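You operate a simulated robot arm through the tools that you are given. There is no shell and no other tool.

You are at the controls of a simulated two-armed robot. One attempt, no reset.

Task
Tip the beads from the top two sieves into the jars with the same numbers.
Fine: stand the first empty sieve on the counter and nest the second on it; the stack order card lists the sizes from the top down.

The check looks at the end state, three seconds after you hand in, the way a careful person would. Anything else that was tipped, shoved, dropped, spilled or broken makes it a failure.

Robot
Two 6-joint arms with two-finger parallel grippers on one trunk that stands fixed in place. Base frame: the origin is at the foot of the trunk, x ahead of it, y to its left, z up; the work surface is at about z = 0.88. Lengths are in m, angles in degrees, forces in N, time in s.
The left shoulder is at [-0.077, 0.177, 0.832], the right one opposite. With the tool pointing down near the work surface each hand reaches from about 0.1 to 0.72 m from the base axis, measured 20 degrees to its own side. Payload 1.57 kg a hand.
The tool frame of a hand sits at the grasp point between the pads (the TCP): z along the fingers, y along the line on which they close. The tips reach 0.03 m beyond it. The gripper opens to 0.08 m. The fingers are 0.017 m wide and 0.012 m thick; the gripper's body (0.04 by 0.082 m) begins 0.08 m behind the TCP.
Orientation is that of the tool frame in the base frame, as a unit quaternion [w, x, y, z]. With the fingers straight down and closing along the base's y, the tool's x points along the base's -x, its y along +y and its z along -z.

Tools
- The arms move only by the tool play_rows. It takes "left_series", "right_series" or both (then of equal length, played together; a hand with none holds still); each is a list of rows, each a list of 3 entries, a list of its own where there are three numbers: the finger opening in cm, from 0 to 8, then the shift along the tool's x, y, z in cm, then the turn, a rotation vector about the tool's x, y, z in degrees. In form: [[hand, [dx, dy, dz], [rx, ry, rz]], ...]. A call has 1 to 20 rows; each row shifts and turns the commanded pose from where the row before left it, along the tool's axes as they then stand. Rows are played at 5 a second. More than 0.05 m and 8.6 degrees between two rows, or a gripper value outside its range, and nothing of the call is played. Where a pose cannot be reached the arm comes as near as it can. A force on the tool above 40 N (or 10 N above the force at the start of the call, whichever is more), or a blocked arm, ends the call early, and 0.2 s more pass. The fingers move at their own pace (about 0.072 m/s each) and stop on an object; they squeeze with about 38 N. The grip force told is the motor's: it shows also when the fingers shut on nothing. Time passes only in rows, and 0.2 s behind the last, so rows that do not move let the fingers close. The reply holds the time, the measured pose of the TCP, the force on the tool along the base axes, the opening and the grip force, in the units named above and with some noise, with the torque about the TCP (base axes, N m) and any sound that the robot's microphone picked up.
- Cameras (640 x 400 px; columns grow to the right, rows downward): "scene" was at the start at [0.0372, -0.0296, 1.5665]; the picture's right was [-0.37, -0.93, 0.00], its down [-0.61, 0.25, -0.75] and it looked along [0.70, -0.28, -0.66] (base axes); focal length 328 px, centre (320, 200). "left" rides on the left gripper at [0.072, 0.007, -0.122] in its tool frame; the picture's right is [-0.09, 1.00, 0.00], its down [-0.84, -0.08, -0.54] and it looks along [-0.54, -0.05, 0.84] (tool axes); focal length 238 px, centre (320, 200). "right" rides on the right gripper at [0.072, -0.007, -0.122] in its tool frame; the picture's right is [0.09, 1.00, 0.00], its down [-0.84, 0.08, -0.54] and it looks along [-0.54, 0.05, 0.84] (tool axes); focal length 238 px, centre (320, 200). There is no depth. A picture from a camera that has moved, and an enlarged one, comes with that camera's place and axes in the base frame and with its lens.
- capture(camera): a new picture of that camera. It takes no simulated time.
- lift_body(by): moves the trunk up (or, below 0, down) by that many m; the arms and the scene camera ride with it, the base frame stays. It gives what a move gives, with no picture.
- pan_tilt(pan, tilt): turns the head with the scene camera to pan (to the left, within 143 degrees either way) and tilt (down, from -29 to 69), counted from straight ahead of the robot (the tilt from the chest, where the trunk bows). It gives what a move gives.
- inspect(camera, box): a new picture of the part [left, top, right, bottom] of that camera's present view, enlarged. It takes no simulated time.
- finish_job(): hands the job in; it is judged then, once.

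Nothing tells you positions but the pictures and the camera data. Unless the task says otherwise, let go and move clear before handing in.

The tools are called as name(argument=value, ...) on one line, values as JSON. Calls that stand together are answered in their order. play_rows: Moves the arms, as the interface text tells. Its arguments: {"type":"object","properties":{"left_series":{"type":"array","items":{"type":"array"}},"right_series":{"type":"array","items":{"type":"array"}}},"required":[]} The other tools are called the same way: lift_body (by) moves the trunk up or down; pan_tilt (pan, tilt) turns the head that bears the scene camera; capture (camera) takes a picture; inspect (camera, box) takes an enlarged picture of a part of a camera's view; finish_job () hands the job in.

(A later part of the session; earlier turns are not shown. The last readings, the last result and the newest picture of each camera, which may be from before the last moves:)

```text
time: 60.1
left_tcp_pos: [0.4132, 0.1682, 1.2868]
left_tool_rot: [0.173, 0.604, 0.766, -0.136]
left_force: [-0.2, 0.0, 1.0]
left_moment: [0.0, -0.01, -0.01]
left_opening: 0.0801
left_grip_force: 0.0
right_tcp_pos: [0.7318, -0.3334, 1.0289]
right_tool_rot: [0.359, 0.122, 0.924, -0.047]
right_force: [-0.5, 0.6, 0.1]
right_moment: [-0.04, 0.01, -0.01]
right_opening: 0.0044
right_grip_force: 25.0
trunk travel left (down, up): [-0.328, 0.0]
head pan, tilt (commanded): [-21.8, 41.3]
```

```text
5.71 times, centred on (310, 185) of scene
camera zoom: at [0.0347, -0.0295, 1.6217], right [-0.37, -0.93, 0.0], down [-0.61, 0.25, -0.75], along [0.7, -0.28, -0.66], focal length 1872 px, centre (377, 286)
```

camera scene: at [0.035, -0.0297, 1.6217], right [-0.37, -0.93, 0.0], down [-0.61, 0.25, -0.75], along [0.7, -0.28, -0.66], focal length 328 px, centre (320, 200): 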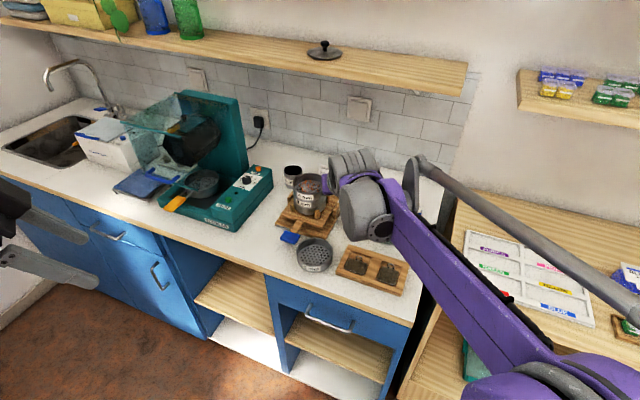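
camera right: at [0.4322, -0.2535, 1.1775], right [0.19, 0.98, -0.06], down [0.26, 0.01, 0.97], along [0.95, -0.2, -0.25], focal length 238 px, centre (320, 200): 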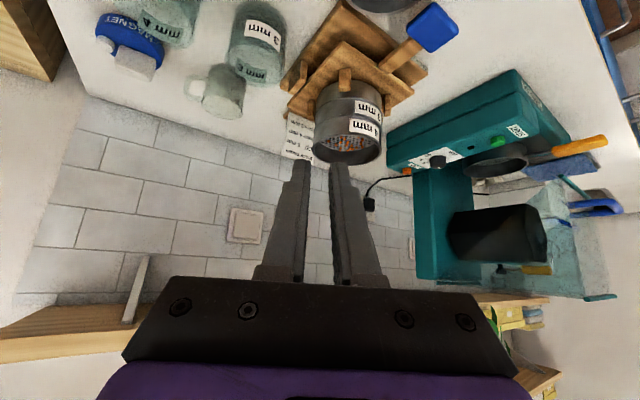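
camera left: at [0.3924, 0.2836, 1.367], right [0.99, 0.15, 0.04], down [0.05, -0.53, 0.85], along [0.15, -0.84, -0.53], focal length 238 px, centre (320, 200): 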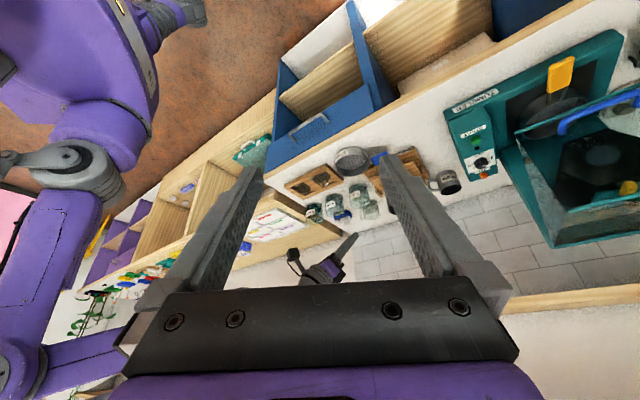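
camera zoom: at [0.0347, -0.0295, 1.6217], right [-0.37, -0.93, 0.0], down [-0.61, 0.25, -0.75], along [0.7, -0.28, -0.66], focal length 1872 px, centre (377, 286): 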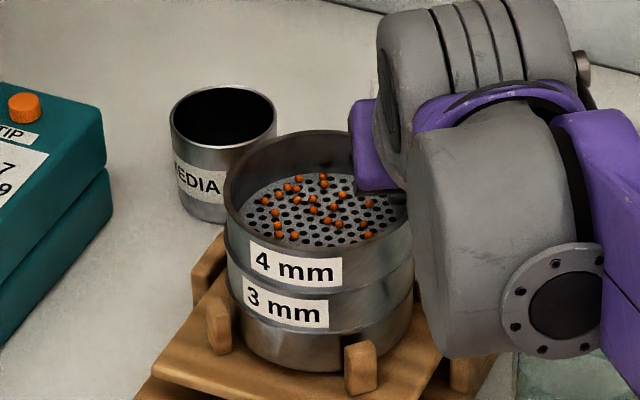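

play_rows(right_series=[[0, [0, 0, 0], [0, 0, 0]], [0, [-0.338, 0, -0.369], [0, 0, 0]], [0, [-0.338, 0, -0.369], [0, 0, 0]], [0, [-0.338, 0, -0.369], [0, 0, 0]], [0, [-0.338, 0, -0.369], [0, 0, 0]], [0, [0, 0, 0], [0, 0, 0]]])

inspect(camera="right", box=[240, 40, 500, 200])

inspect(camera="scene", box=[270, 140, 350, 210])

```text
time: 61.5
left_tcp_pos: [0.414, 0.169, 1.2862]
left_tool_rot: [0.173, 0.604, 0.766, -0.136]
left_force: [0.4, -0.3, -0.5]
left_moment: [0.02, -0.01, 0.01]
left_opening: 0.0801
left_grip_force: 0.0
right_tcp_pos: [0.7297, -0.3328, 1.0462]
right_tool_rot: [0.359, 0.123, 0.924, -0.047]
right_force: [0.0, 0.3, -0.2]
right_moment: [-0.02, 0.05, 0.01]
right_opening: 0.0047
right_grip_force: 24.6
trunk travel left (down, up): [-0.328, 0.0]
head pan, tilt (commanded): [-21.8, 41.3]
```

```text
2.46 times, centred on (370, 120) of right
camera zoom: at [0.5984, -0.3039, 1.0877], right [0.19, 0.98, -0.06], down [0.26, 0.01, 0.97], along [0.95, -0.2, -0.25], focal length 587 px, centre (197, 397)
```

zoom: 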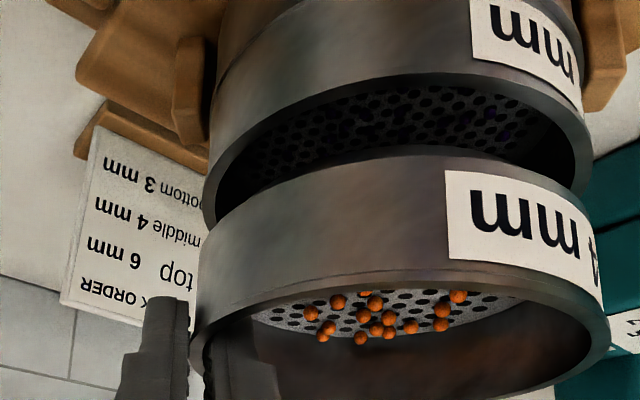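

```text
5.71 times, centred on (310, 175) of scene
camera zoom: at [0.0349, -0.0297, 1.6217], right [-0.37, -0.93, 0.0], down [-0.61, 0.25, -0.75], along [0.7, -0.28, -0.66], focal length 1872 px, centre (377, 343)
```

zoom: 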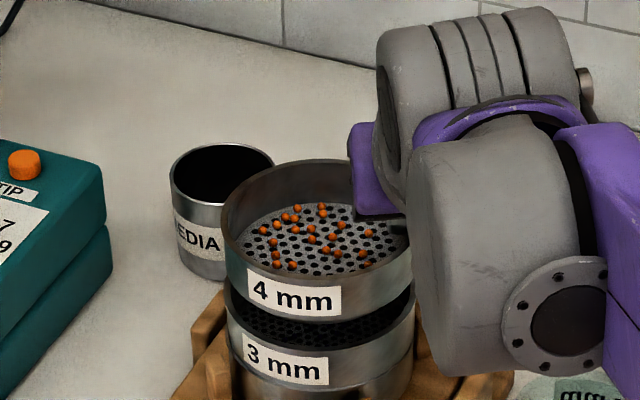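

The 4 mm sieve, with about 22 orange beads, is up and level. I'll raise it and carry it over to the 4 mm jar side.

play_rows(right_series=[[0, [-0.845, 0, -0.9216], [0, 0, 0]], [0, [-1.351, 0, -1.4746], [0, 0, 0]], [0, [-1.351, 0, -1.4746], [0, 0, 0]], [0, [-1.351, 0, -1.4746], [0, 0, 0]], [0, [-1.351, 0, -1.4746], [0, 0, 0]], [0, [-1.351, 0, -1.4746], [0, 0, 0]], [0, [-1.351, 0, -1.4746], [0, 0, 0]], [0, [-1.351, 0, -1.4746], [0, 0, 0]], [0, [0.4865, -1.1985, -0.446], [0, 0, 0]], [0, [0.973, -2.397, -0.892], [0, 0, 0]], [0, [0.973, -2.397, -0.892], [0, 0, 0]], [0, [0.973, -2.397, -0.892], [0, 0, 0]], [0, [0.973, -2.397, -0.892], [0, 0, 0]], [0, [0.973, -2.397, -0.892], [0, 0, 0]], [0, [0.973, -2.397, -0.892], [0, 0, 0]], [0, [0.973, -2.397, -0.892], [0, 0, 0]], [0, [0.973, -2.397, -0.892], [0, 0, 0]], [0, [0.4865, -1.1985, -0.446], [0, 0, 0]], [0, [0, 0, 0], [0, 0, 0]]])

capture(camera="right")

capture(camera="scene")

inspect(camera="left", box=[270, 140, 420, 260])

inspect(camera="scene", box=[335, 140, 445, 260])

```text
time: 65.5
left_tcp_pos: [0.4131, 0.1688, 1.2866]
left_tool_rot: [0.174, 0.604, 0.766, -0.136]
left_force: [0.2, 0.3, -0.7]
left_moment: [0.03, 0.02, 0.0]
left_opening: 0.0799
left_grip_force: 0.0
right_tcp_pos: [0.5582, -0.5122, 1.2004]
right_tool_rot: [0.36, 0.122, 0.924, -0.047]
right_force: [-0.5, -0.3, -0.9]
right_moment: [-0.04, 0.0, 0.0]
right_opening: 0.0044
right_grip_force: 24.8
trunk travel left (down, up): [-0.328, 0.0]
head pan, tilt (commanded): [-21.8, 41.3]
```

```text
taken
camera right: at [0.4266, -0.4829, 1.2419], right [0.19, 0.98, -0.06], down [0.26, 0.01, 0.97], along [0.95, -0.2, -0.25], focal length 238 px, centre (320, 200)
```

right: 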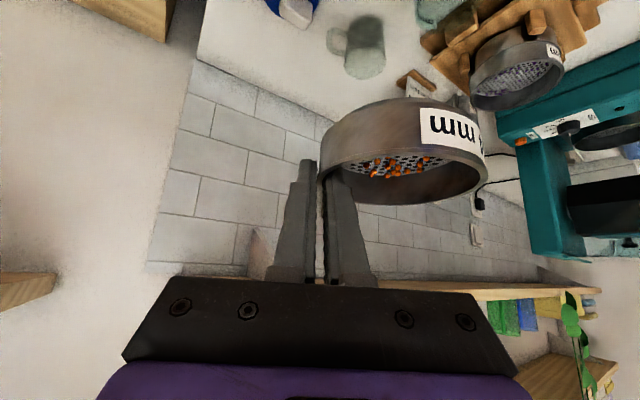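

```text
taken
camera scene: at [0.0349, -0.0296, 1.6217], right [-0.37, -0.93, 0.0], down [-0.61, 0.25, -0.75], along [0.7, -0.28, -0.66], focal length 328 px, centre (320, 200)
```

scene: 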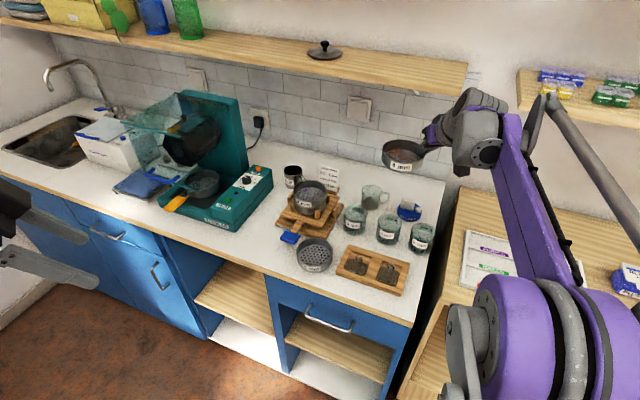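

```text
3.33 times, centred on (345, 200) of left
camera zoom: at [0.3923, 0.2837, 1.367], right [0.99, 0.15, 0.04], down [0.05, -0.53, 0.85], along [0.15, -0.84, -0.53], focal length 794 px, centre (237, 200)
```

zoom: 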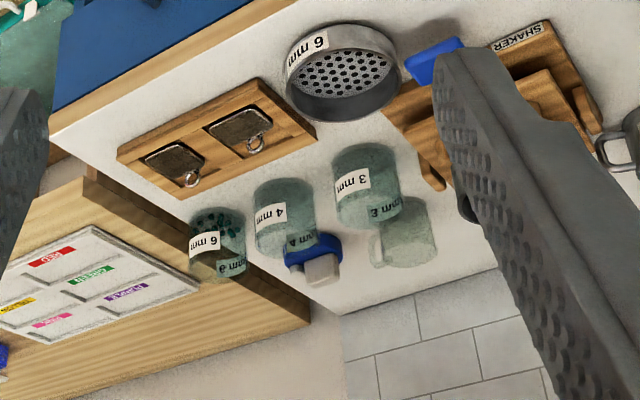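

```text
3.33 times, centred on (390, 200) of scene
camera zoom: at [0.0349, -0.0296, 1.6217], right [-0.37, -0.93, 0.0], down [-0.61, 0.25, -0.75], along [0.7, -0.28, -0.66], focal length 1092 px, centre (87, 200)
```

zoom: 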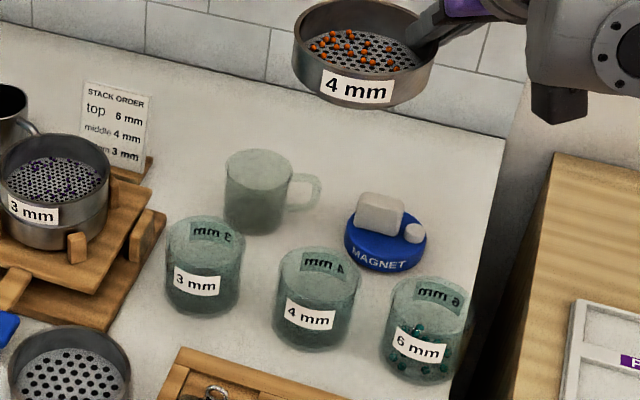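

play_rows(right_series=[[0, [0, 0, 0], [3.6865, 0, -3.378]], [0, [0, 0, 0], [3.6865, 0, -3.378]], [0, [0, 0, 0], [3.6865, 0, -3.378]], [0, [0, 0, 0], [3.6865, 0, -3.378]], [0, [0, 0, 0], [3.6865, 0, -3.378]], [0, [0, 0, 0], [3.6865, 0, -3.378]], [0, [0, 0, 0], [3.6865, 0, -3.378]], [0, [0, 0, 0], [3.6865, 0, -3.378]], [0, [0, 0, 0], [3.6865, 0, -3.378]], [0, [0, 0, 0], [3.6865, 0, -3.378]], [0, [0, 0, 0], [3.6865, 0, -3.378]], [0, [0, 0, 0], [0, 0, 0]]])

inspect(camera="right", box=[300, 80, 500, 220])

inspect(camera="left", box=[270, 160, 420, 280])

```text
time: 68.1
left_tcp_pos: [0.4131, 0.1691, 1.2863]
left_tool_rot: [0.174, 0.603, 0.767, -0.137]
left_force: [0.0, 0.1, -0.1]
left_moment: [0.0, -0.02, -0.03]
left_opening: 0.08
left_grip_force: 0.0
right_tcp_pos: [0.5587, -0.5104, 1.1984]
right_tool_rot: [0.263, -0.058, 0.841, -0.469]
right_force: [0.0, 0.6, -1.0]
right_moment: [-0.03, 0.01, -0.03]
right_opening: 0.0039
right_grip_force: 25.3
trunk travel left (down, up): [-0.328, 0.0]
head pan, tilt (commanded): [-21.8, 41.3]
```

```text
2.86 times, centred on (400, 150) of right
camera zoom: at [0.4373, -0.4468, 1.2281], right [0.07, 0.52, -0.85], down [0.46, 0.74, 0.49], along [0.89, -0.42, -0.19], focal length 681 px, centre (91, 343)
```

zoom: 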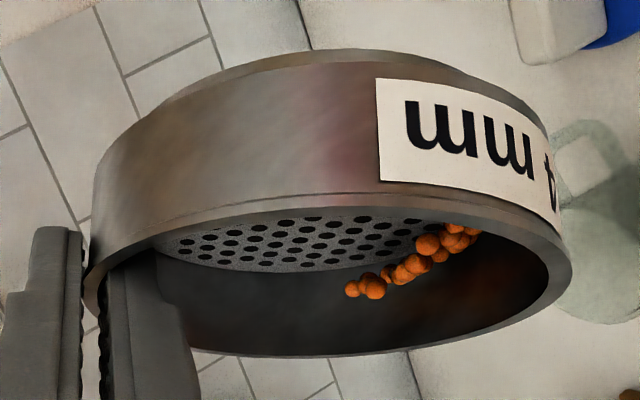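

```text
3.33 times, centred on (345, 220) of left
camera zoom: at [0.3922, 0.2836, 1.367], right [0.99, 0.15, 0.04], down [0.05, -0.53, 0.85], along [0.15, -0.84, -0.53], focal length 794 px, centre (237, 133)
```

zoom: 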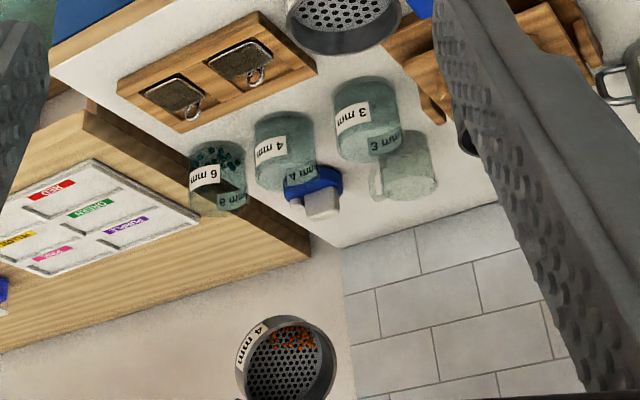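

play_rows(right_series=[[0, [0, 0, 0], [3.6865, 0, -3.378]], [0, [0.5405, 1.3856, 0.5898], [0, 0, 0]], [0, [0.5405, 1.3856, 0.5898], [0, 0, 0]], [0, [0.5405, 1.3856, 0.5898], [0, 0, 0]], [0, [0.5405, 1.3856, 0.5898], [0, 0, 0]], [0, [0.5405, 1.3856, 0.5898], [0, 0, 0]], [0, [0.5405, 1.3856, 0.5898], [0, 0, 0]], [0, [0.5405, 1.3856, 0.5898], [0, 0, 0]], [0, [0.5405, 1.3856, 0.5898], [0, 0, 0]], [0, [0, 0, 0], [0, 0, 0]]])

inspect(camera="left", box=[305, 180, 375, 250])

inspect(camera="right", box=[300, 60, 600, 260])

capture(camera="scene")

```text
time: 70.3
left_tcp_pos: [0.4127, 0.1684, 1.2863]
left_tool_rot: [0.174, 0.604, 0.766, -0.136]
left_force: [0.0, -0.3, 0.4]
left_moment: [0.02, 0.01, 0.01]
left_opening: 0.0797
left_grip_force: 0.1
right_tcp_pos: [0.5592, -0.5095, 1.071]
right_tool_rot: [0.25, -0.074, 0.824, -0.503]
right_force: [0.0, -0.6, -0.4]
right_moment: [0.0, 0.0, 0.01]
right_opening: 0.0038
right_grip_force: 24.7
trunk travel left (down, up): [-0.328, 0.0]
head pan, tilt (commanded): [-21.8, 41.3]
```

```text
5.71 times, centred on (340, 215) of left
camera zoom: at [0.3921, 0.2838, 1.367], right [0.99, 0.15, 0.04], down [0.05, -0.53, 0.85], along [0.15, -0.84, -0.53], focal length 1362 px, centre (206, 114)
```

zoom: 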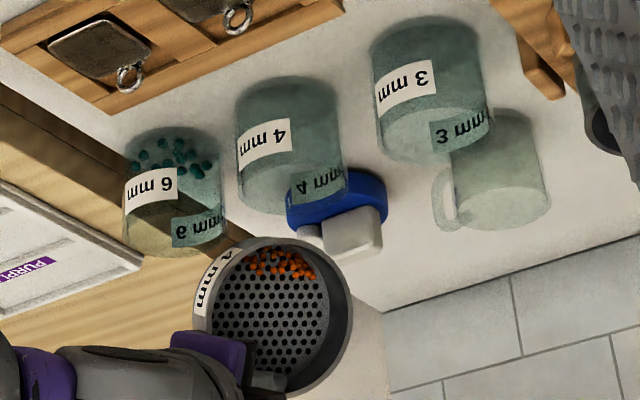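

```text
2.00 times, centred on (450, 160) of right
camera zoom: at [0.438, -0.4434, 1.0978], right [0.05, 0.45, -0.89], down [0.47, 0.78, 0.42], along [0.88, -0.44, -0.17], focal length 477 px, centre (60, 280)
```

zoom: 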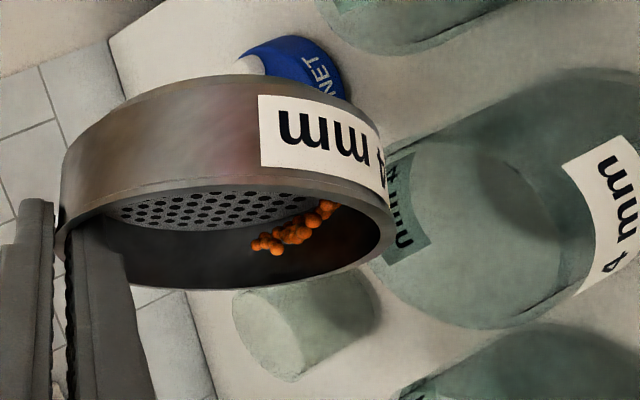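

```text
taken
camera scene: at [0.0347, -0.0295, 1.6217], right [-0.37, -0.93, 0.0], down [-0.61, 0.25, -0.75], along [0.7, -0.28, -0.66], focal length 328 px, centre (320, 200)
```

scene: 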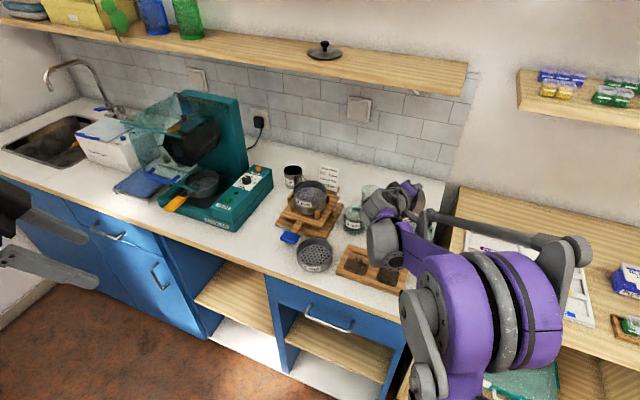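

The sieve lip lines up with the 4 mm jar's centre. I'll roll slowly about the lip towards 80°, then check.

play_rows(right_series=[[0, [-0.209, 0.279, -0.228], [1.8433, 0, -1.689]], [0, [-0.209, 0.279, -0.228], [1.8433, 0, -1.689]], [0, [-0.2225, 0.2895, -0.243], [1.8433, 0, -1.689]], [0, [-0.2225, 0.2895, -0.243], [1.8433, 0, -1.689]], [0, [-0.236, 0.2975, -0.2575], [1.8433, 0, -1.689]], [0, [-0.236, 0.2975, -0.2575], [1.8433, 0, -1.689]], [0, [0, 0, 0], [0, 0, 0]]])

inspect(camera="left", box=[305, 180, 375, 250])

inspect(camera="right", box=[300, 60, 600, 260])

```text
time: 71.9
left_tcp_pos: [0.4127, 0.1687, 1.2863]
left_tool_rot: [0.173, 0.604, 0.766, -0.137]
left_force: [0.1, -0.2, 0.0]
left_moment: [0.01, 0.05, 0.01]
left_opening: 0.0799
left_grip_force: 0.0
right_tcp_pos: [0.5657, -0.4861, 1.0619]
right_tool_rot: [0.212, -0.122, 0.761, -0.601]
right_force: [0.4, 0.4, -0.2]
right_moment: [0.02, 0.0, 0.02]
right_opening: 0.004
right_grip_force: 23.8
trunk travel left (down, up): [-0.328, 0.0]
head pan, tilt (commanded): [-21.8, 41.3]
```

```text
5.71 times, centred on (340, 215) of left
camera zoom: at [0.3921, 0.2837, 1.3671], right [0.99, 0.15, 0.04], down [0.05, -0.53, 0.85], along [0.15, -0.84, -0.53], focal length 1362 px, centre (206, 114)
```

zoom: 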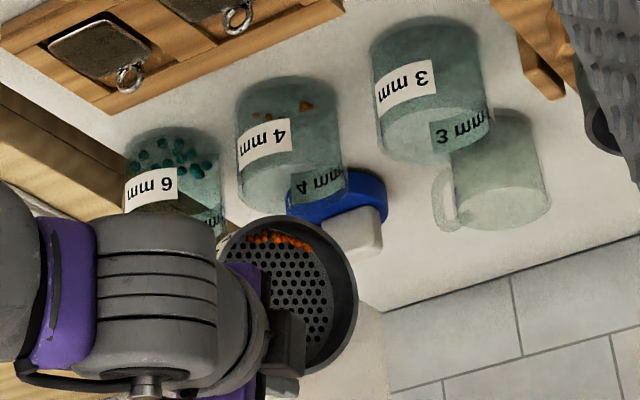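

```text
2.00 times, centred on (450, 160) of right
camera zoom: at [0.4456, -0.4144, 1.0793], right [-0.01, 0.21, -0.98], down [0.49, 0.85, 0.17], along [0.87, -0.48, -0.11], focal length 477 px, centre (60, 280)
```

zoom: 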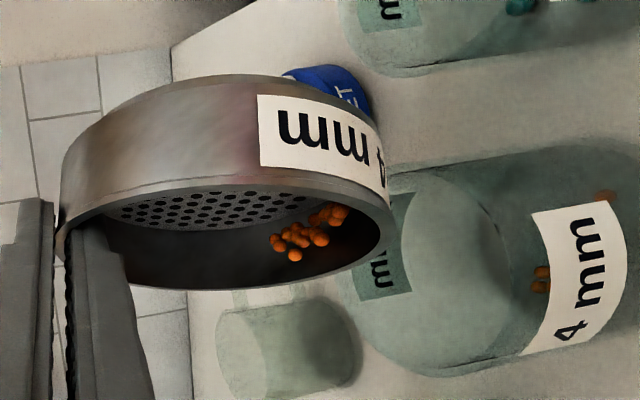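

play_rows(right_series=[[0, [-0.25, 0.304, -0.273], [1.8433, 0, -1.689]], [0, [-0.25, 0.304, -0.273], [1.8433, 0, -1.689]], [0, [-0.218, 0.195, -0.238], [1.4745, 0, -1.351]], [0, [-0.218, 0.195, -0.238], [1.4745, 0, -1.351]], [0, [-0.2245, 0.196, -0.245], [1.4745, 0, -1.351]], [0, [-0.2245, 0.196, -0.245], [1.4745, 0, -1.351]], [0, [-0.233, 0.147, -0.2545], [1.4745, 0, -1.351]], [0, [-0.233, 0.147, -0.2545], [1.4745, 0, -1.351]], [0, [0, 0, 0], [0, 0, 0]]])

inspect(camera="left", box=[305, 180, 375, 250])

inspect(camera="right", box=[300, 60, 600, 260])

```text
time: 73.9
left_tcp_pos: [0.4134, 0.169, 1.2862]
left_tool_rot: [0.174, 0.603, 0.766, -0.137]
left_force: [0.6, -0.2, -0.5]
left_moment: [0.01, 0.0, 0.02]
left_opening: 0.0798
left_grip_force: 0.0
right_tcp_pos: [0.5729, -0.457, 1.0497]
right_tool_rot: [-0.162, 0.174, -0.675, 0.698]
right_force: [-0.2, 0.0, -1.3]
right_moment: [0.01, 0.0, 0.01]
right_opening: 0.0038
right_grip_force: 24.9
trunk travel left (down, up): [-0.328, 0.0]
head pan, tilt (commanded): [-21.8, 41.3]
```

```text
5.71 times, centred on (340, 215) of left
camera zoom: at [0.3922, 0.2837, 1.367], right [0.99, 0.15, 0.04], down [0.05, -0.53, 0.85], along [0.15, -0.84, -0.53], focal length 1362 px, centre (206, 114)
```

zoom: 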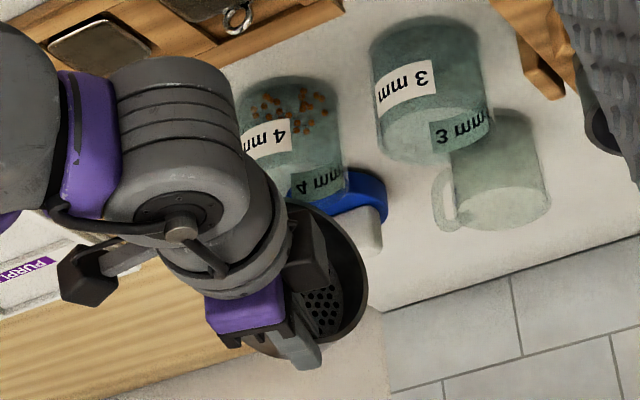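

```text
2.00 times, centred on (450, 160) of right
camera zoom: at [0.4542, -0.3831, 1.0544], right [-0.09, -0.08, -0.99], down [0.49, 0.86, -0.11], along [0.87, -0.5, -0.04], focal length 477 px, centre (60, 280)
```

zoom: 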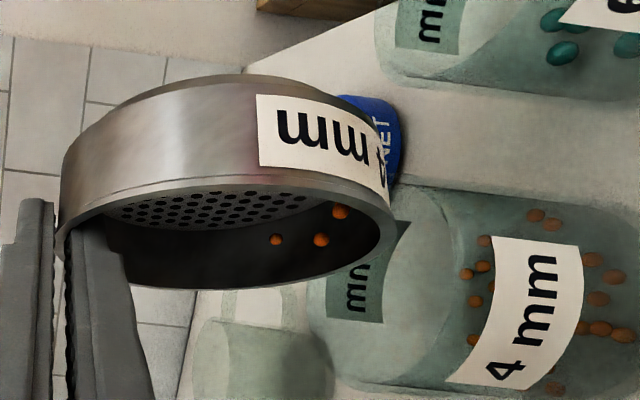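

play_rows(right_series=[[0, [-0.2365, 0.097, -0.258], [1.4745, 0, -1.351]], [0, [-0.2365, 0.097, -0.258], [1.4745, 0, -1.351]], [0, [-0.2355, 0.047, -0.2565], [1.4745, 0, -1.351]], [0, [-0.2355, 0.047, -0.2565], [1.4745, 0, -1.351]], [0, [-0.2355, 0.047, -0.2565], [1.4745, 0, -1.351]], [0, [-0.2355, 0.047, -0.2565], [1.4745, 0, -1.351]], [0, [-0.2355, 0.047, -0.2565], [1.4745, 0, -1.351]], [0, [-0.2355, 0.047, -0.2565], [1.4745, 0, -1.351]], [0, [-0.2355, 0.047, -0.2565], [1.4745, 0, -1.351]], [0, [0, 0, 0], [0, 0, 0]], [0, [0, 0, 0], [0, 0, 0]]])

inspect(camera="left", box=[305, 170, 375, 250])

inspect(camera="right", box=[300, 60, 600, 260])

```text
time: 76.3
left_tcp_pos: [0.4126, 0.1684, 1.286]
left_tool_rot: [0.174, 0.604, 0.765, -0.136]
left_force: [-0.7, -1.0, 0.7]
left_moment: [0.0, 0.01, 0.03]
left_opening: 0.08
left_grip_force: 0.1
right_tcp_pos: [0.5826, -0.4271, 1.039]
right_tool_rot: [-0.106, 0.224, -0.569, 0.784]
right_force: [-0.1, -0.1, 0.0]
right_moment: [0.06, 0.0, 0.0]
right_opening: 0.0035
right_grip_force: 24.9
trunk travel left (down, up): [-0.328, 0.0]
head pan, tilt (commanded): [-21.8, 41.3]
```

```text
5.00 times, centred on (340, 210) of left
camera zoom: at [0.3923, 0.2837, 1.367], right [0.99, 0.15, 0.04], down [0.05, -0.53, 0.85], along [0.15, -0.84, -0.53], focal length 1192 px, centre (220, 150)
```

zoom: 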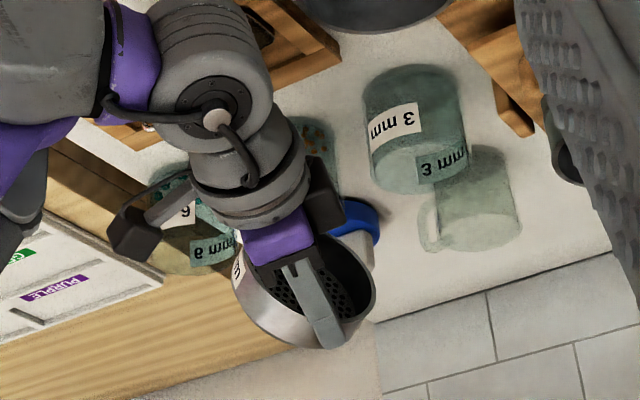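

```text
2.00 times, centred on (450, 160) of right
camera zoom: at [0.4627, -0.3533, 1.0309], right [-0.17, -0.37, -0.91], down [0.47, 0.79, -0.4], along [0.87, -0.5, 0.04], focal length 477 px, centre (60, 280)
```

zoom: 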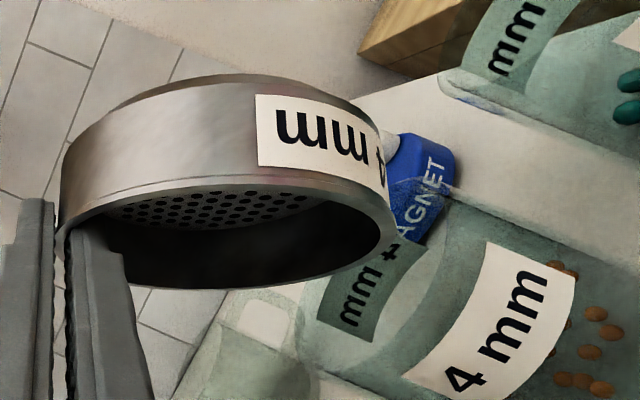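

The 4 mm sieve is empty. I'll raise it straight up, unroll at height, and check for stray beads.

play_rows(right_series=[[0, [0.924, -3.759, 1.009], [0, 0, 0]], [0, [0.924, -3.759, 1.009], [0, 0, 0]], [0, [0.924, -3.759, 1.009], [0, 0, 0]], [0, [0, 0, 0], [-6.239, 0, 5.716]], [0, [0, 0, 0], [-6.239, 0, 5.716]], [0, [0, 0, 0], [-6.239, 0, 5.716]], [0, [0, 0, 0], [-6.239, 0, 5.716]], [0, [0, 0, 0], [-6.239, 0, 5.716]], [0, [0, 0, 0], [-6.239, 0, 5.716]], [0, [0, 0, 0], [-6.239, 0, 5.716]], [0, [0, 0, 0], [-6.239, 0, 5.716]], [0, [0, 0, 0], [-6.239, 0, 5.716]], [0, [0, 0, 0], [-6.239, 0, 5.716]], [0, [0, 0, 0], [-6.239, 0, 5.716]], [0, [0, 0, 0], [-6.239, 0, 5.716]], [0, [0, 0, 0], [-6.239, 0, 5.716]], [0, [0, 0, 0], [0, 0, 0]]])

capture(camera="right")

inspect(camera="scene", box=[330, 140, 450, 270])

inspect(camera="left", box=[290, 160, 390, 240])

inspect(camera="scene", box=[275, 215, 355, 290])

```text
time: 79.9
left_tcp_pos: [0.4123, 0.1683, 1.2856]
left_tool_rot: [0.173, 0.604, 0.766, -0.137]
left_force: [-0.5, -0.1, -0.7]
left_moment: [-0.02, 0.04, 0.02]
left_opening: 0.0803
left_grip_force: 0.0
right_tcp_pos: [0.5818, -0.4273, 1.1587]
right_tool_rot: [0.36, 0.123, 0.924, -0.046]
right_force: [-0.1, -0.1, -0.9]
right_moment: [-0.04, 0.02, -0.04]
right_opening: 0.0034
right_grip_force: 24.1
trunk travel left (down, up): [-0.328, 0.0]
head pan, tilt (commanded): [-21.8, 41.3]
```

```text
taken
camera right: at [0.4502, -0.4, 1.2002], right [0.19, 0.98, -0.06], down [0.26, 0.01, 0.97], along [0.95, -0.2, -0.25], focal length 238 px, centre (320, 200)
```

right: 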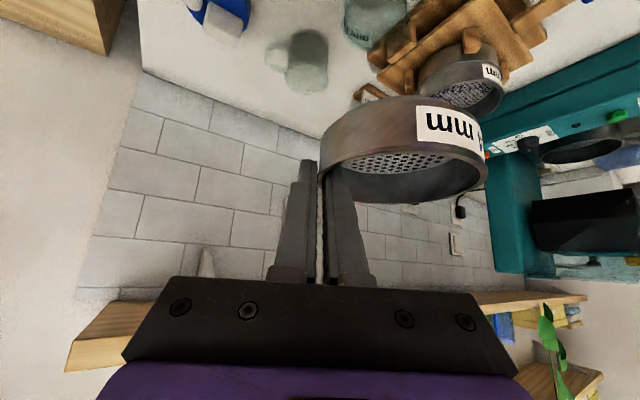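

```text
3.08 times, centred on (390, 205) of scene
camera zoom: at [0.0349, -0.0293, 1.6217], right [-0.37, -0.93, 0.0], down [-0.61, 0.25, -0.75], along [0.7, -0.28, -0.66], focal length 1008 px, centre (105, 185)
```

zoom: 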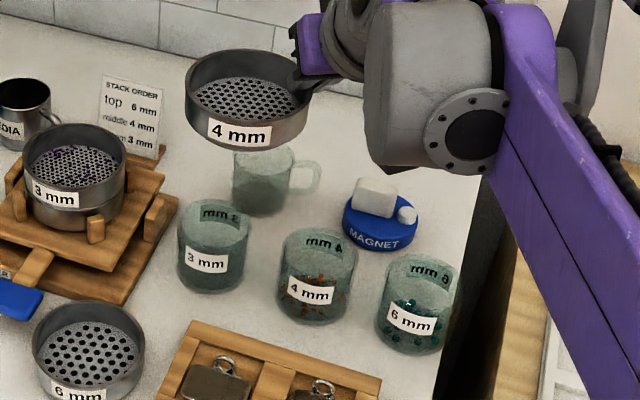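

```text
5.00 times, centred on (340, 200) of left
camera zoom: at [0.3923, 0.284, 1.3669], right [0.99, 0.15, 0.04], down [0.05, -0.53, 0.85], along [0.15, -0.84, -0.53], focal length 1192 px, centre (220, 200)
```

zoom: 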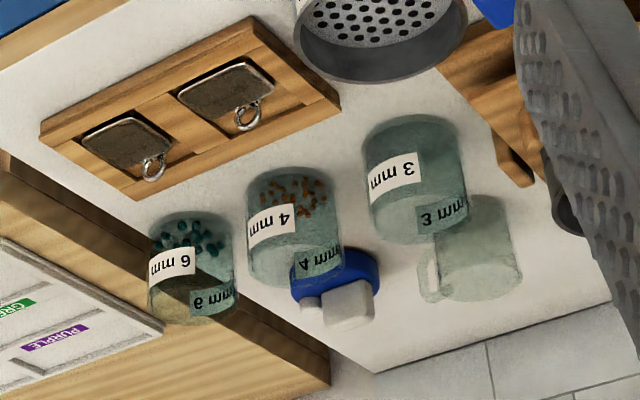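

```text
5.33 times, centred on (315, 252) of scene
camera zoom: at [0.0349, -0.0293, 1.6217], right [-0.37, -0.93, 0.0], down [-0.61, 0.25, -0.75], along [0.7, -0.28, -0.66], focal length 1747 px, centre (347, -80)
```

zoom: 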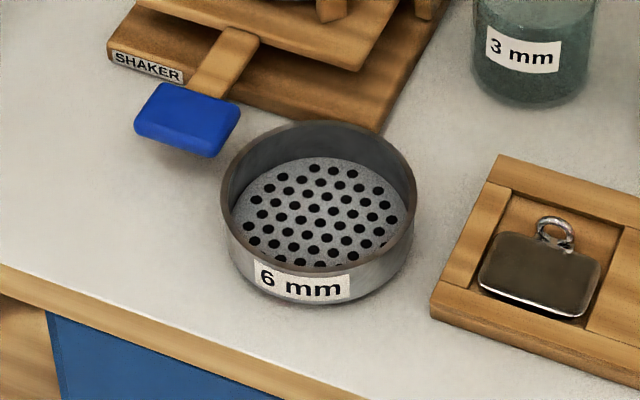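

inspect(camera="right", box=[290, 60, 510, 220])

inspect(camera="right", box=[440, 80, 500, 220])

inspect(camera="right", box=[300, 130, 420, 220])

```text
2.50 times, centred on (400, 140) of right
camera zoom: at [0.4502, -0.4, 1.2002], right [0.19, 0.98, -0.06], down [0.26, 0.01, 0.97], along [0.95, -0.2, -0.25], focal length 596 px, centre (120, 350)
```

zoom: 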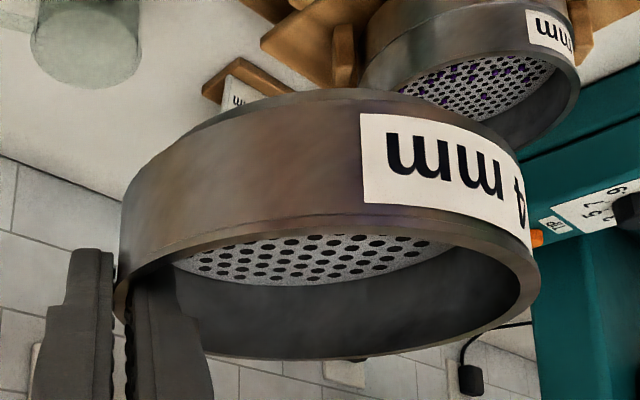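

```text
2.86 times, centred on (470, 150) of right
camera zoom: at [0.4502, -0.4, 1.2002], right [0.19, 0.98, -0.06], down [0.26, 0.01, 0.97], along [0.95, -0.2, -0.25], focal length 681 px, centre (-109, 343)
```

zoom: 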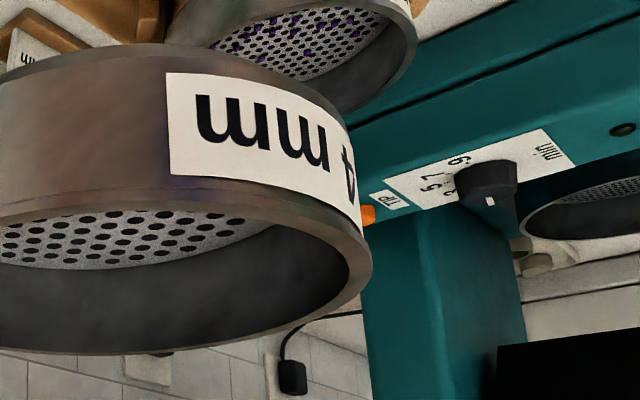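

```text
4.44 times, centred on (360, 175) of right
camera zoom: at [0.4502, -0.4, 1.2002], right [0.19, 0.98, -0.06], down [0.26, 0.01, 0.97], along [0.95, -0.2, -0.25], focal length 1059 px, centre (142, 311)
```

zoom: 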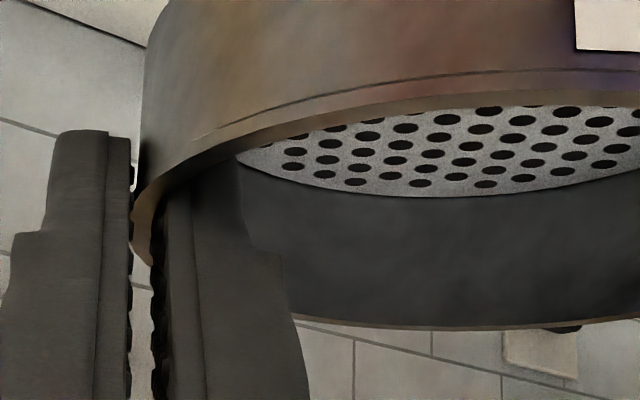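

Both jars hold their beads and no strays are visible. I'll move the empty 4 mm sieve above the standing 6 mm sieve and hover about 2.5 cm over it to compare the two rims.

play_rows(right_series=[[0, [1.02, 3.468, -0.933], [0, 0, 0]], [0, [1.02, 3.468, -0.933], [0, 0, 0]], [0, [1.02, 3.468, -0.933], [0, 0, 0]], [0, [1.02, 3.468, -0.933], [0, 0, 0]], [0, [2.321, 0, 2.533], [0, 0, 0]], [0, [2.321, 0, 2.533], [0, 0, 0]], [0, [2.321, 0, 2.533], [0, 0, 0]], [0, [2.321, 0, 2.533], [0, 0, 0]], [0, [2.321, 0, 2.533], [0, 0, 0]], [0, [0, 0, 0], [0, 0, 0]]])

inspect(camera="scene", box=[275, 205, 355, 280])

inspect(camera="left", box=[310, 120, 390, 190])

inspect(camera="right", box=[290, 40, 510, 220])

```text
time: 82.1
left_tcp_pos: [0.4124, 0.1689, 1.2859]
left_tool_rot: [0.173, 0.604, 0.766, -0.136]
left_force: [-0.5, 0.3, 0.8]
left_moment: [0.02, 0.01, -0.04]
left_opening: 0.0798
left_grip_force: 0.1
right_tcp_pos: [0.5656, -0.2784, 0.9863]
right_tool_rot: [0.359, 0.122, 0.924, -0.046]
right_force: [-0.6, -0.2, 0.2]
right_moment: [0.0, 0.0, 0.03]
right_opening: 0.003
right_grip_force: 24.4
trunk travel left (down, up): [-0.328, 0.0]
head pan, tilt (commanded): [-21.8, 41.3]
```

```text
5.33 times, centred on (315, 242) of scene
camera zoom: at [0.0344, -0.0296, 1.6217], right [-0.37, -0.93, 0.0], down [-0.61, 0.25, -0.75], along [0.7, -0.28, -0.66], focal length 1747 px, centre (347, -27)
```

zoom: 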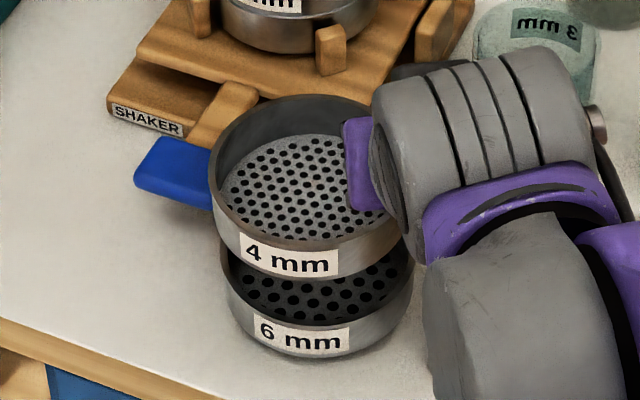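

```text
5.71 times, centred on (350, 155) of left
camera zoom: at [0.3919, 0.2838, 1.3671], right [0.99, 0.15, 0.04], down [0.05, -0.53, 0.85], along [0.15, -0.84, -0.53], focal length 1362 px, centre (149, 457)
```

zoom: 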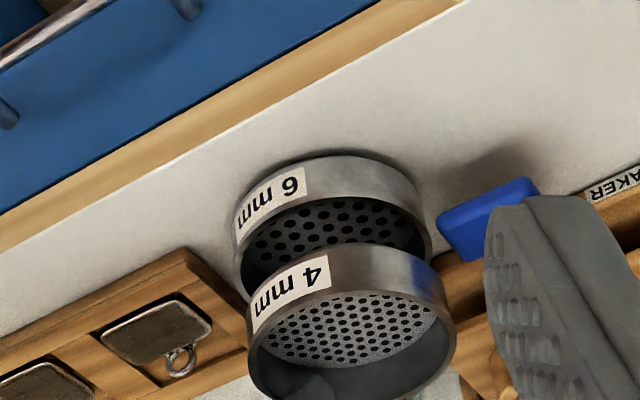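

```text
2.22 times, centred on (400, 130) of right
camera zoom: at [0.4334, -0.2498, 1.0278], right [0.19, 0.98, -0.06], down [0.26, 0.01, 0.97], along [0.95, -0.2, -0.25], focal length 530 px, centre (142, 356)
```

zoom: 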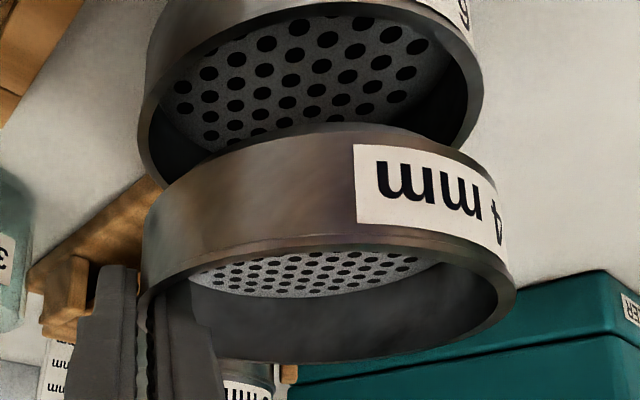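

Three views agree that the held sieve is about 2 mm too far in x and 3 mm too far in y from the standing one. I'll correct that and come down to just above it.

play_rows(right_series=[[0, [0.088, -0.34, -0.081], [0, 0, 0]], [0, [0.574, 0, 0.627], [0, 0, 0]], [0, [0.574, 0, 0.627], [0, 0, 0]], [0, [0, 0, 0], [0, 0, 0]]])

inspect(camera="scene", box=[285, 210, 350, 275])

inspect(camera="left", box=[315, 130, 385, 190])

inspect(camera="right", box=[290, 40, 510, 220])

```text
time: 83.1
left_tcp_pos: [0.4123, 0.169, 1.2859]
left_tool_rot: [0.173, 0.604, 0.766, -0.136]
left_force: [-0.2, 0.2, -0.2]
left_moment: [0.01, 0.02, 0.0]
left_opening: 0.08
left_grip_force: 0.0
right_tcp_pos: [0.5637, -0.2832, 0.97]
right_tool_rot: [0.36, 0.123, 0.924, -0.046]
right_force: [-0.3, -0.4, -1.2]
right_moment: [-0.02, 0.03, 0.03]
right_opening: 0.0032
right_grip_force: 24.1
trunk travel left (down, up): [-0.328, 0.0]
head pan, tilt (commanded): [-21.8, 41.3]
```

```text
6.15 times, centred on (318, 242) of scene
camera zoom: at [0.0347, -0.0296, 1.6217], right [-0.37, -0.93, 0.0], down [-0.61, 0.25, -0.75], along [0.7, -0.28, -0.66], focal length 2016 px, centre (335, -62)
```

zoom: 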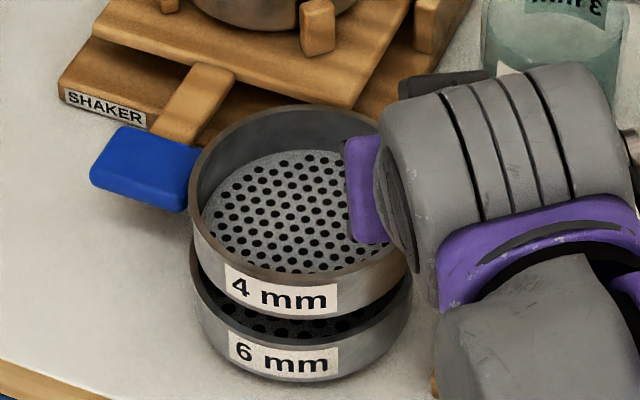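

```text
6.67 times, centred on (350, 160) of left
camera zoom: at [0.3921, 0.2837, 1.367], right [0.99, 0.15, 0.04], down [0.05, -0.53, 0.85], along [0.15, -0.84, -0.53], focal length 1589 px, centre (120, 467)
```

zoom: 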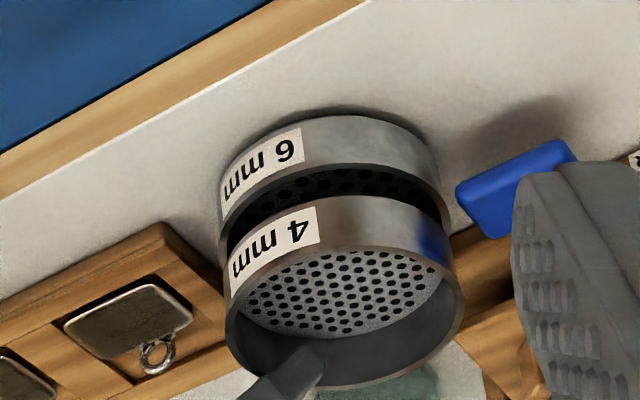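

```text
2.22 times, centred on (400, 130) of right
camera zoom: at [0.4311, -0.254, 1.0114], right [0.19, 0.98, -0.06], down [0.26, 0.01, 0.97], along [0.95, -0.2, -0.25], focal length 530 px, centre (142, 356)
```

zoom: 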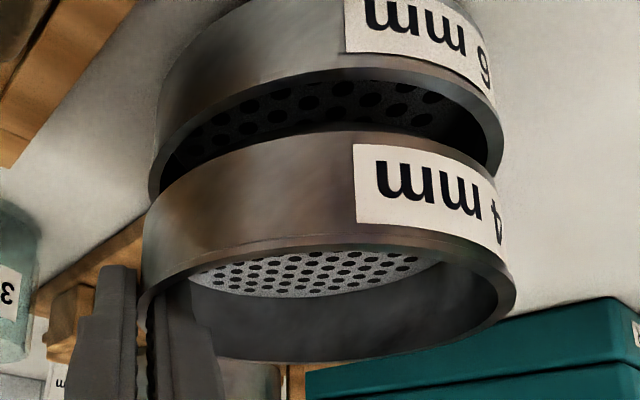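

inspect(camera="scene", box=[290, 235, 315, 265])

inspect(camera="scene", box=[315, 240, 340, 270])

inspect(camera="left", box=[325, 145, 355, 185])

inspect(camera="left", box=[350, 145, 380, 185])

inspect(camera="right", box=[340, 60, 400, 120])

inspect(camera="right", box=[460, 70, 530, 190])

```text
13.33 times, centred on (302, 250) of scene
camera zoom: at [0.0347, -0.0296, 1.6217], right [-0.37, -0.93, 0.0], down [-0.61, 0.25, -0.75], along [0.7, -0.28, -0.66], focal length 4369 px, centre (553, -467)
```

zoom: 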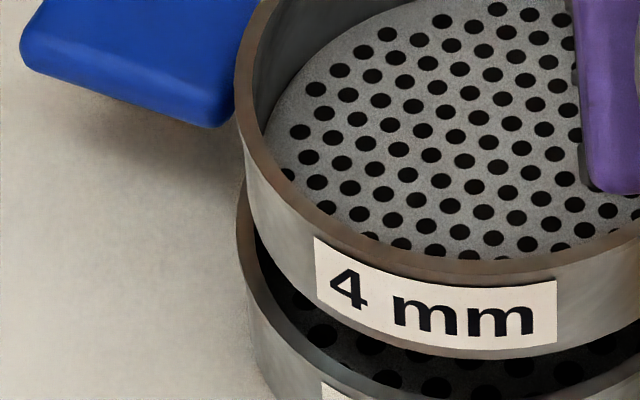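

```text
13.33 times, centred on (328, 255) of scene
camera zoom: at [0.0347, -0.0296, 1.6217], right [-0.37, -0.93, 0.0], down [-0.61, 0.25, -0.75], along [0.7, -0.28, -0.66], focal length 4369 px, centre (220, -533)
```

zoom: 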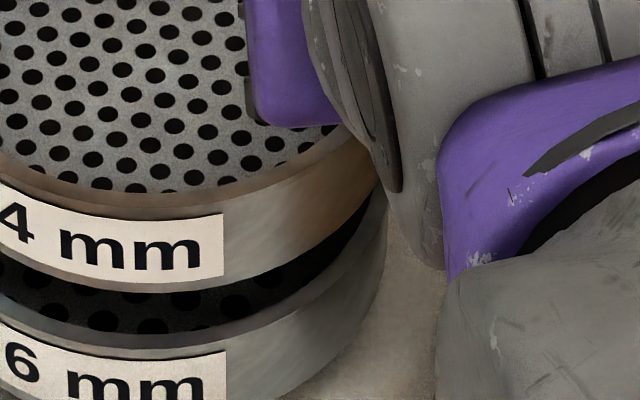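

```text
10.00 times, centred on (340, 165) of left
camera zoom: at [0.3921, 0.2837, 1.367], right [0.99, 0.15, 0.04], down [0.05, -0.53, 0.85], along [0.15, -0.84, -0.53], focal length 2384 px, centre (120, 550)
```

zoom: 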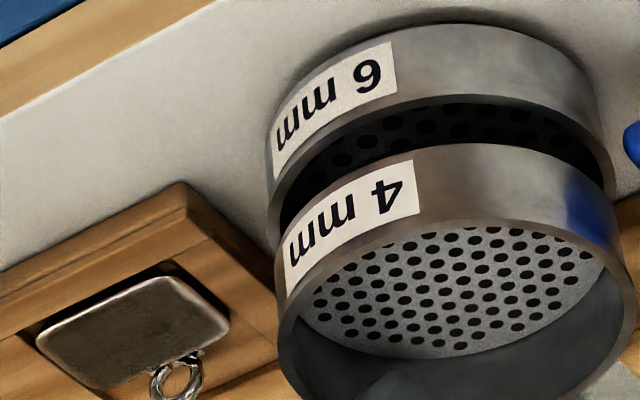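

```text
10.00 times, centred on (365, 165) of left
camera zoom: at [0.3921, 0.2837, 1.367], right [0.99, 0.15, 0.04], down [0.05, -0.53, 0.85], along [0.15, -0.84, -0.53], focal length 2384 px, centre (-130, 550)
```

zoom: 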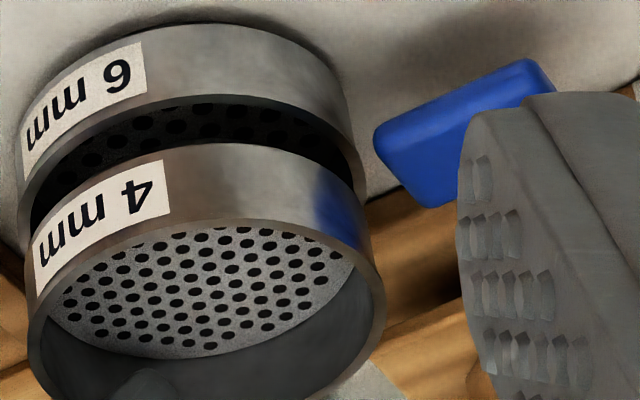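

```text
6.67 times, centred on (370, 90) of right
camera zoom: at [0.4311, -0.254, 1.0114], right [0.19, 0.98, -0.06], down [0.26, 0.01, 0.97], along [0.95, -0.2, -0.25], focal length 1589 px, centre (-13, 933)
```

zoom: 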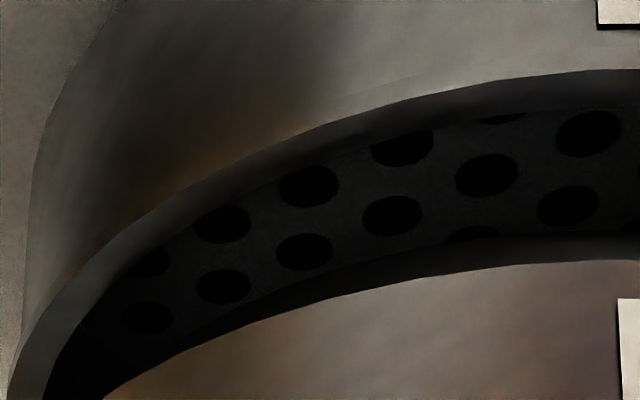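

```text
3.33 times, centred on (495, 130) of right
camera zoom: at [0.4311, -0.254, 1.0114], right [0.19, 0.98, -0.06], down [0.26, 0.01, 0.97], along [0.95, -0.2, -0.25], focal length 794 px, centre (-263, 433)
```

zoom: 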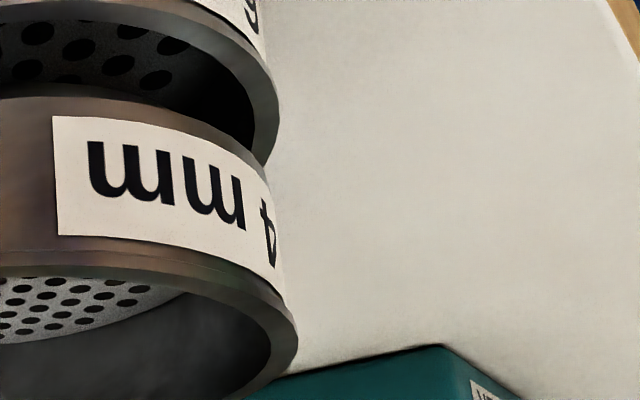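

The residual offset is about 1 mm. I'll nudge for that and lower in small steps, watching the force.

play_rows(right_series=[[0, [0, 0.11, 0], [0, 0, 0]], [0, [0.27, 0, 0.295], [0, 0, 0]], [0, [0, 0, 0], [0, 0, 0]]])

inspect(camera="scene", box=[285, 210, 350, 275])

inspect(camera="left", box=[315, 130, 385, 190])

```text
time: 83.9
left_tcp_pos: [0.413, 0.169, 1.2859]
left_tool_rot: [0.174, 0.603, 0.766, -0.136]
left_force: [0.5, 0.1, 0.3]
left_moment: [-0.02, -0.01, -0.03]
left_opening: 0.08
left_grip_force: 0.0
right_tcp_pos: [0.5622, -0.2814, 0.9667]
right_tool_rot: [0.36, 0.122, 0.924, -0.046]
right_force: [-0.5, -0.1, 0.1]
right_moment: [-0.04, -0.01, -0.01]
right_opening: 0.0034
right_grip_force: 24.4
trunk travel left (down, up): [-0.328, 0.0]
head pan, tilt (commanded): [-21.8, 41.3]
```

```text
6.15 times, centred on (318, 242) of scene
camera zoom: at [0.0348, -0.0296, 1.6217], right [-0.37, -0.93, 0.0], down [-0.61, 0.25, -0.75], along [0.7, -0.28, -0.66], focal length 2016 px, centre (335, -62)
```

zoom: 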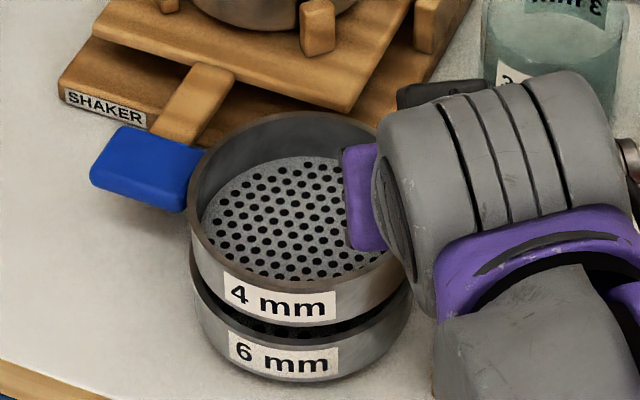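

```text
6.67 times, centred on (350, 160) of left
camera zoom: at [0.3922, 0.2837, 1.367], right [0.99, 0.15, 0.04], down [0.05, -0.53, 0.85], along [0.15, -0.84, -0.53], focal length 1589 px, centre (120, 467)
```

zoom: 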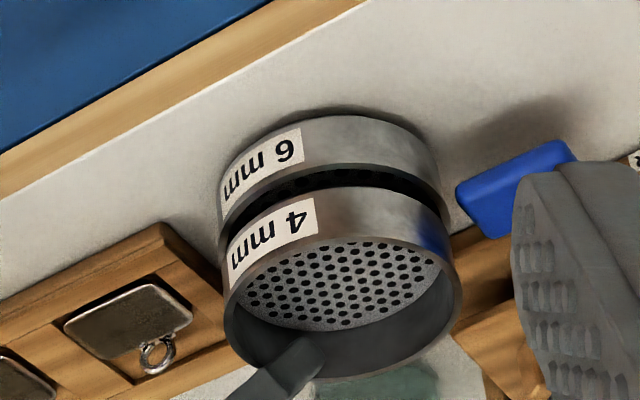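

play_rows(right_series=[[0, [0.135, 0, 0.1475], [0, 0, 0]], [0, [0, 0, 0], [0, 0, 0]]])

```text
time: 84.5
left_tcp_pos: [0.4138, 0.1694, 1.2867]
left_tool_rot: [0.174, 0.604, 0.766, -0.137]
left_force: [0.2, -0.8, 1.0]
left_moment: [0.0, 0.03, 0.03]
left_opening: 0.0801
left_grip_force: 0.0
right_tcp_pos: [0.5632, -0.2815, 0.9643]
right_tool_rot: [0.359, 0.123, 0.924, -0.046]
right_force: [0.3, -0.3, -0.8]
right_moment: [-0.01, -0.01, 0.0]
right_opening: 0.0032
right_grip_force: 23.9
trunk travel left (down, up): [-0.328, 0.0]
head pan, tilt (commanded): [-21.8, 41.3]
```

play_rows(right_series=[[0, [0.135, 0, 0.1475], [0, 0, 0]], [0, [0, 0, 0], [0, 0, 0]]])

```text
time: 85.1
left_tcp_pos: [0.4123, 0.1699, 1.2861]
left_tool_rot: [0.173, 0.604, 0.766, -0.137]
left_force: [-0.5, 0.7, -1.4]
left_moment: [-0.01, -0.02, 0.02]
left_opening: 0.0799
left_grip_force: 0.0
right_tcp_pos: [0.562, -0.2817, 0.9629]
right_tool_rot: [0.359, 0.122, 0.924, -0.047]
right_force: [0.3, -0.6, -0.8]
right_moment: [-0.03, 0.04, 0.01]
right_opening: 0.003
right_grip_force: 23.9
trunk travel left (down, up): [-0.328, 0.0]
head pan, tilt (commanded): [-21.8, 41.3]
```

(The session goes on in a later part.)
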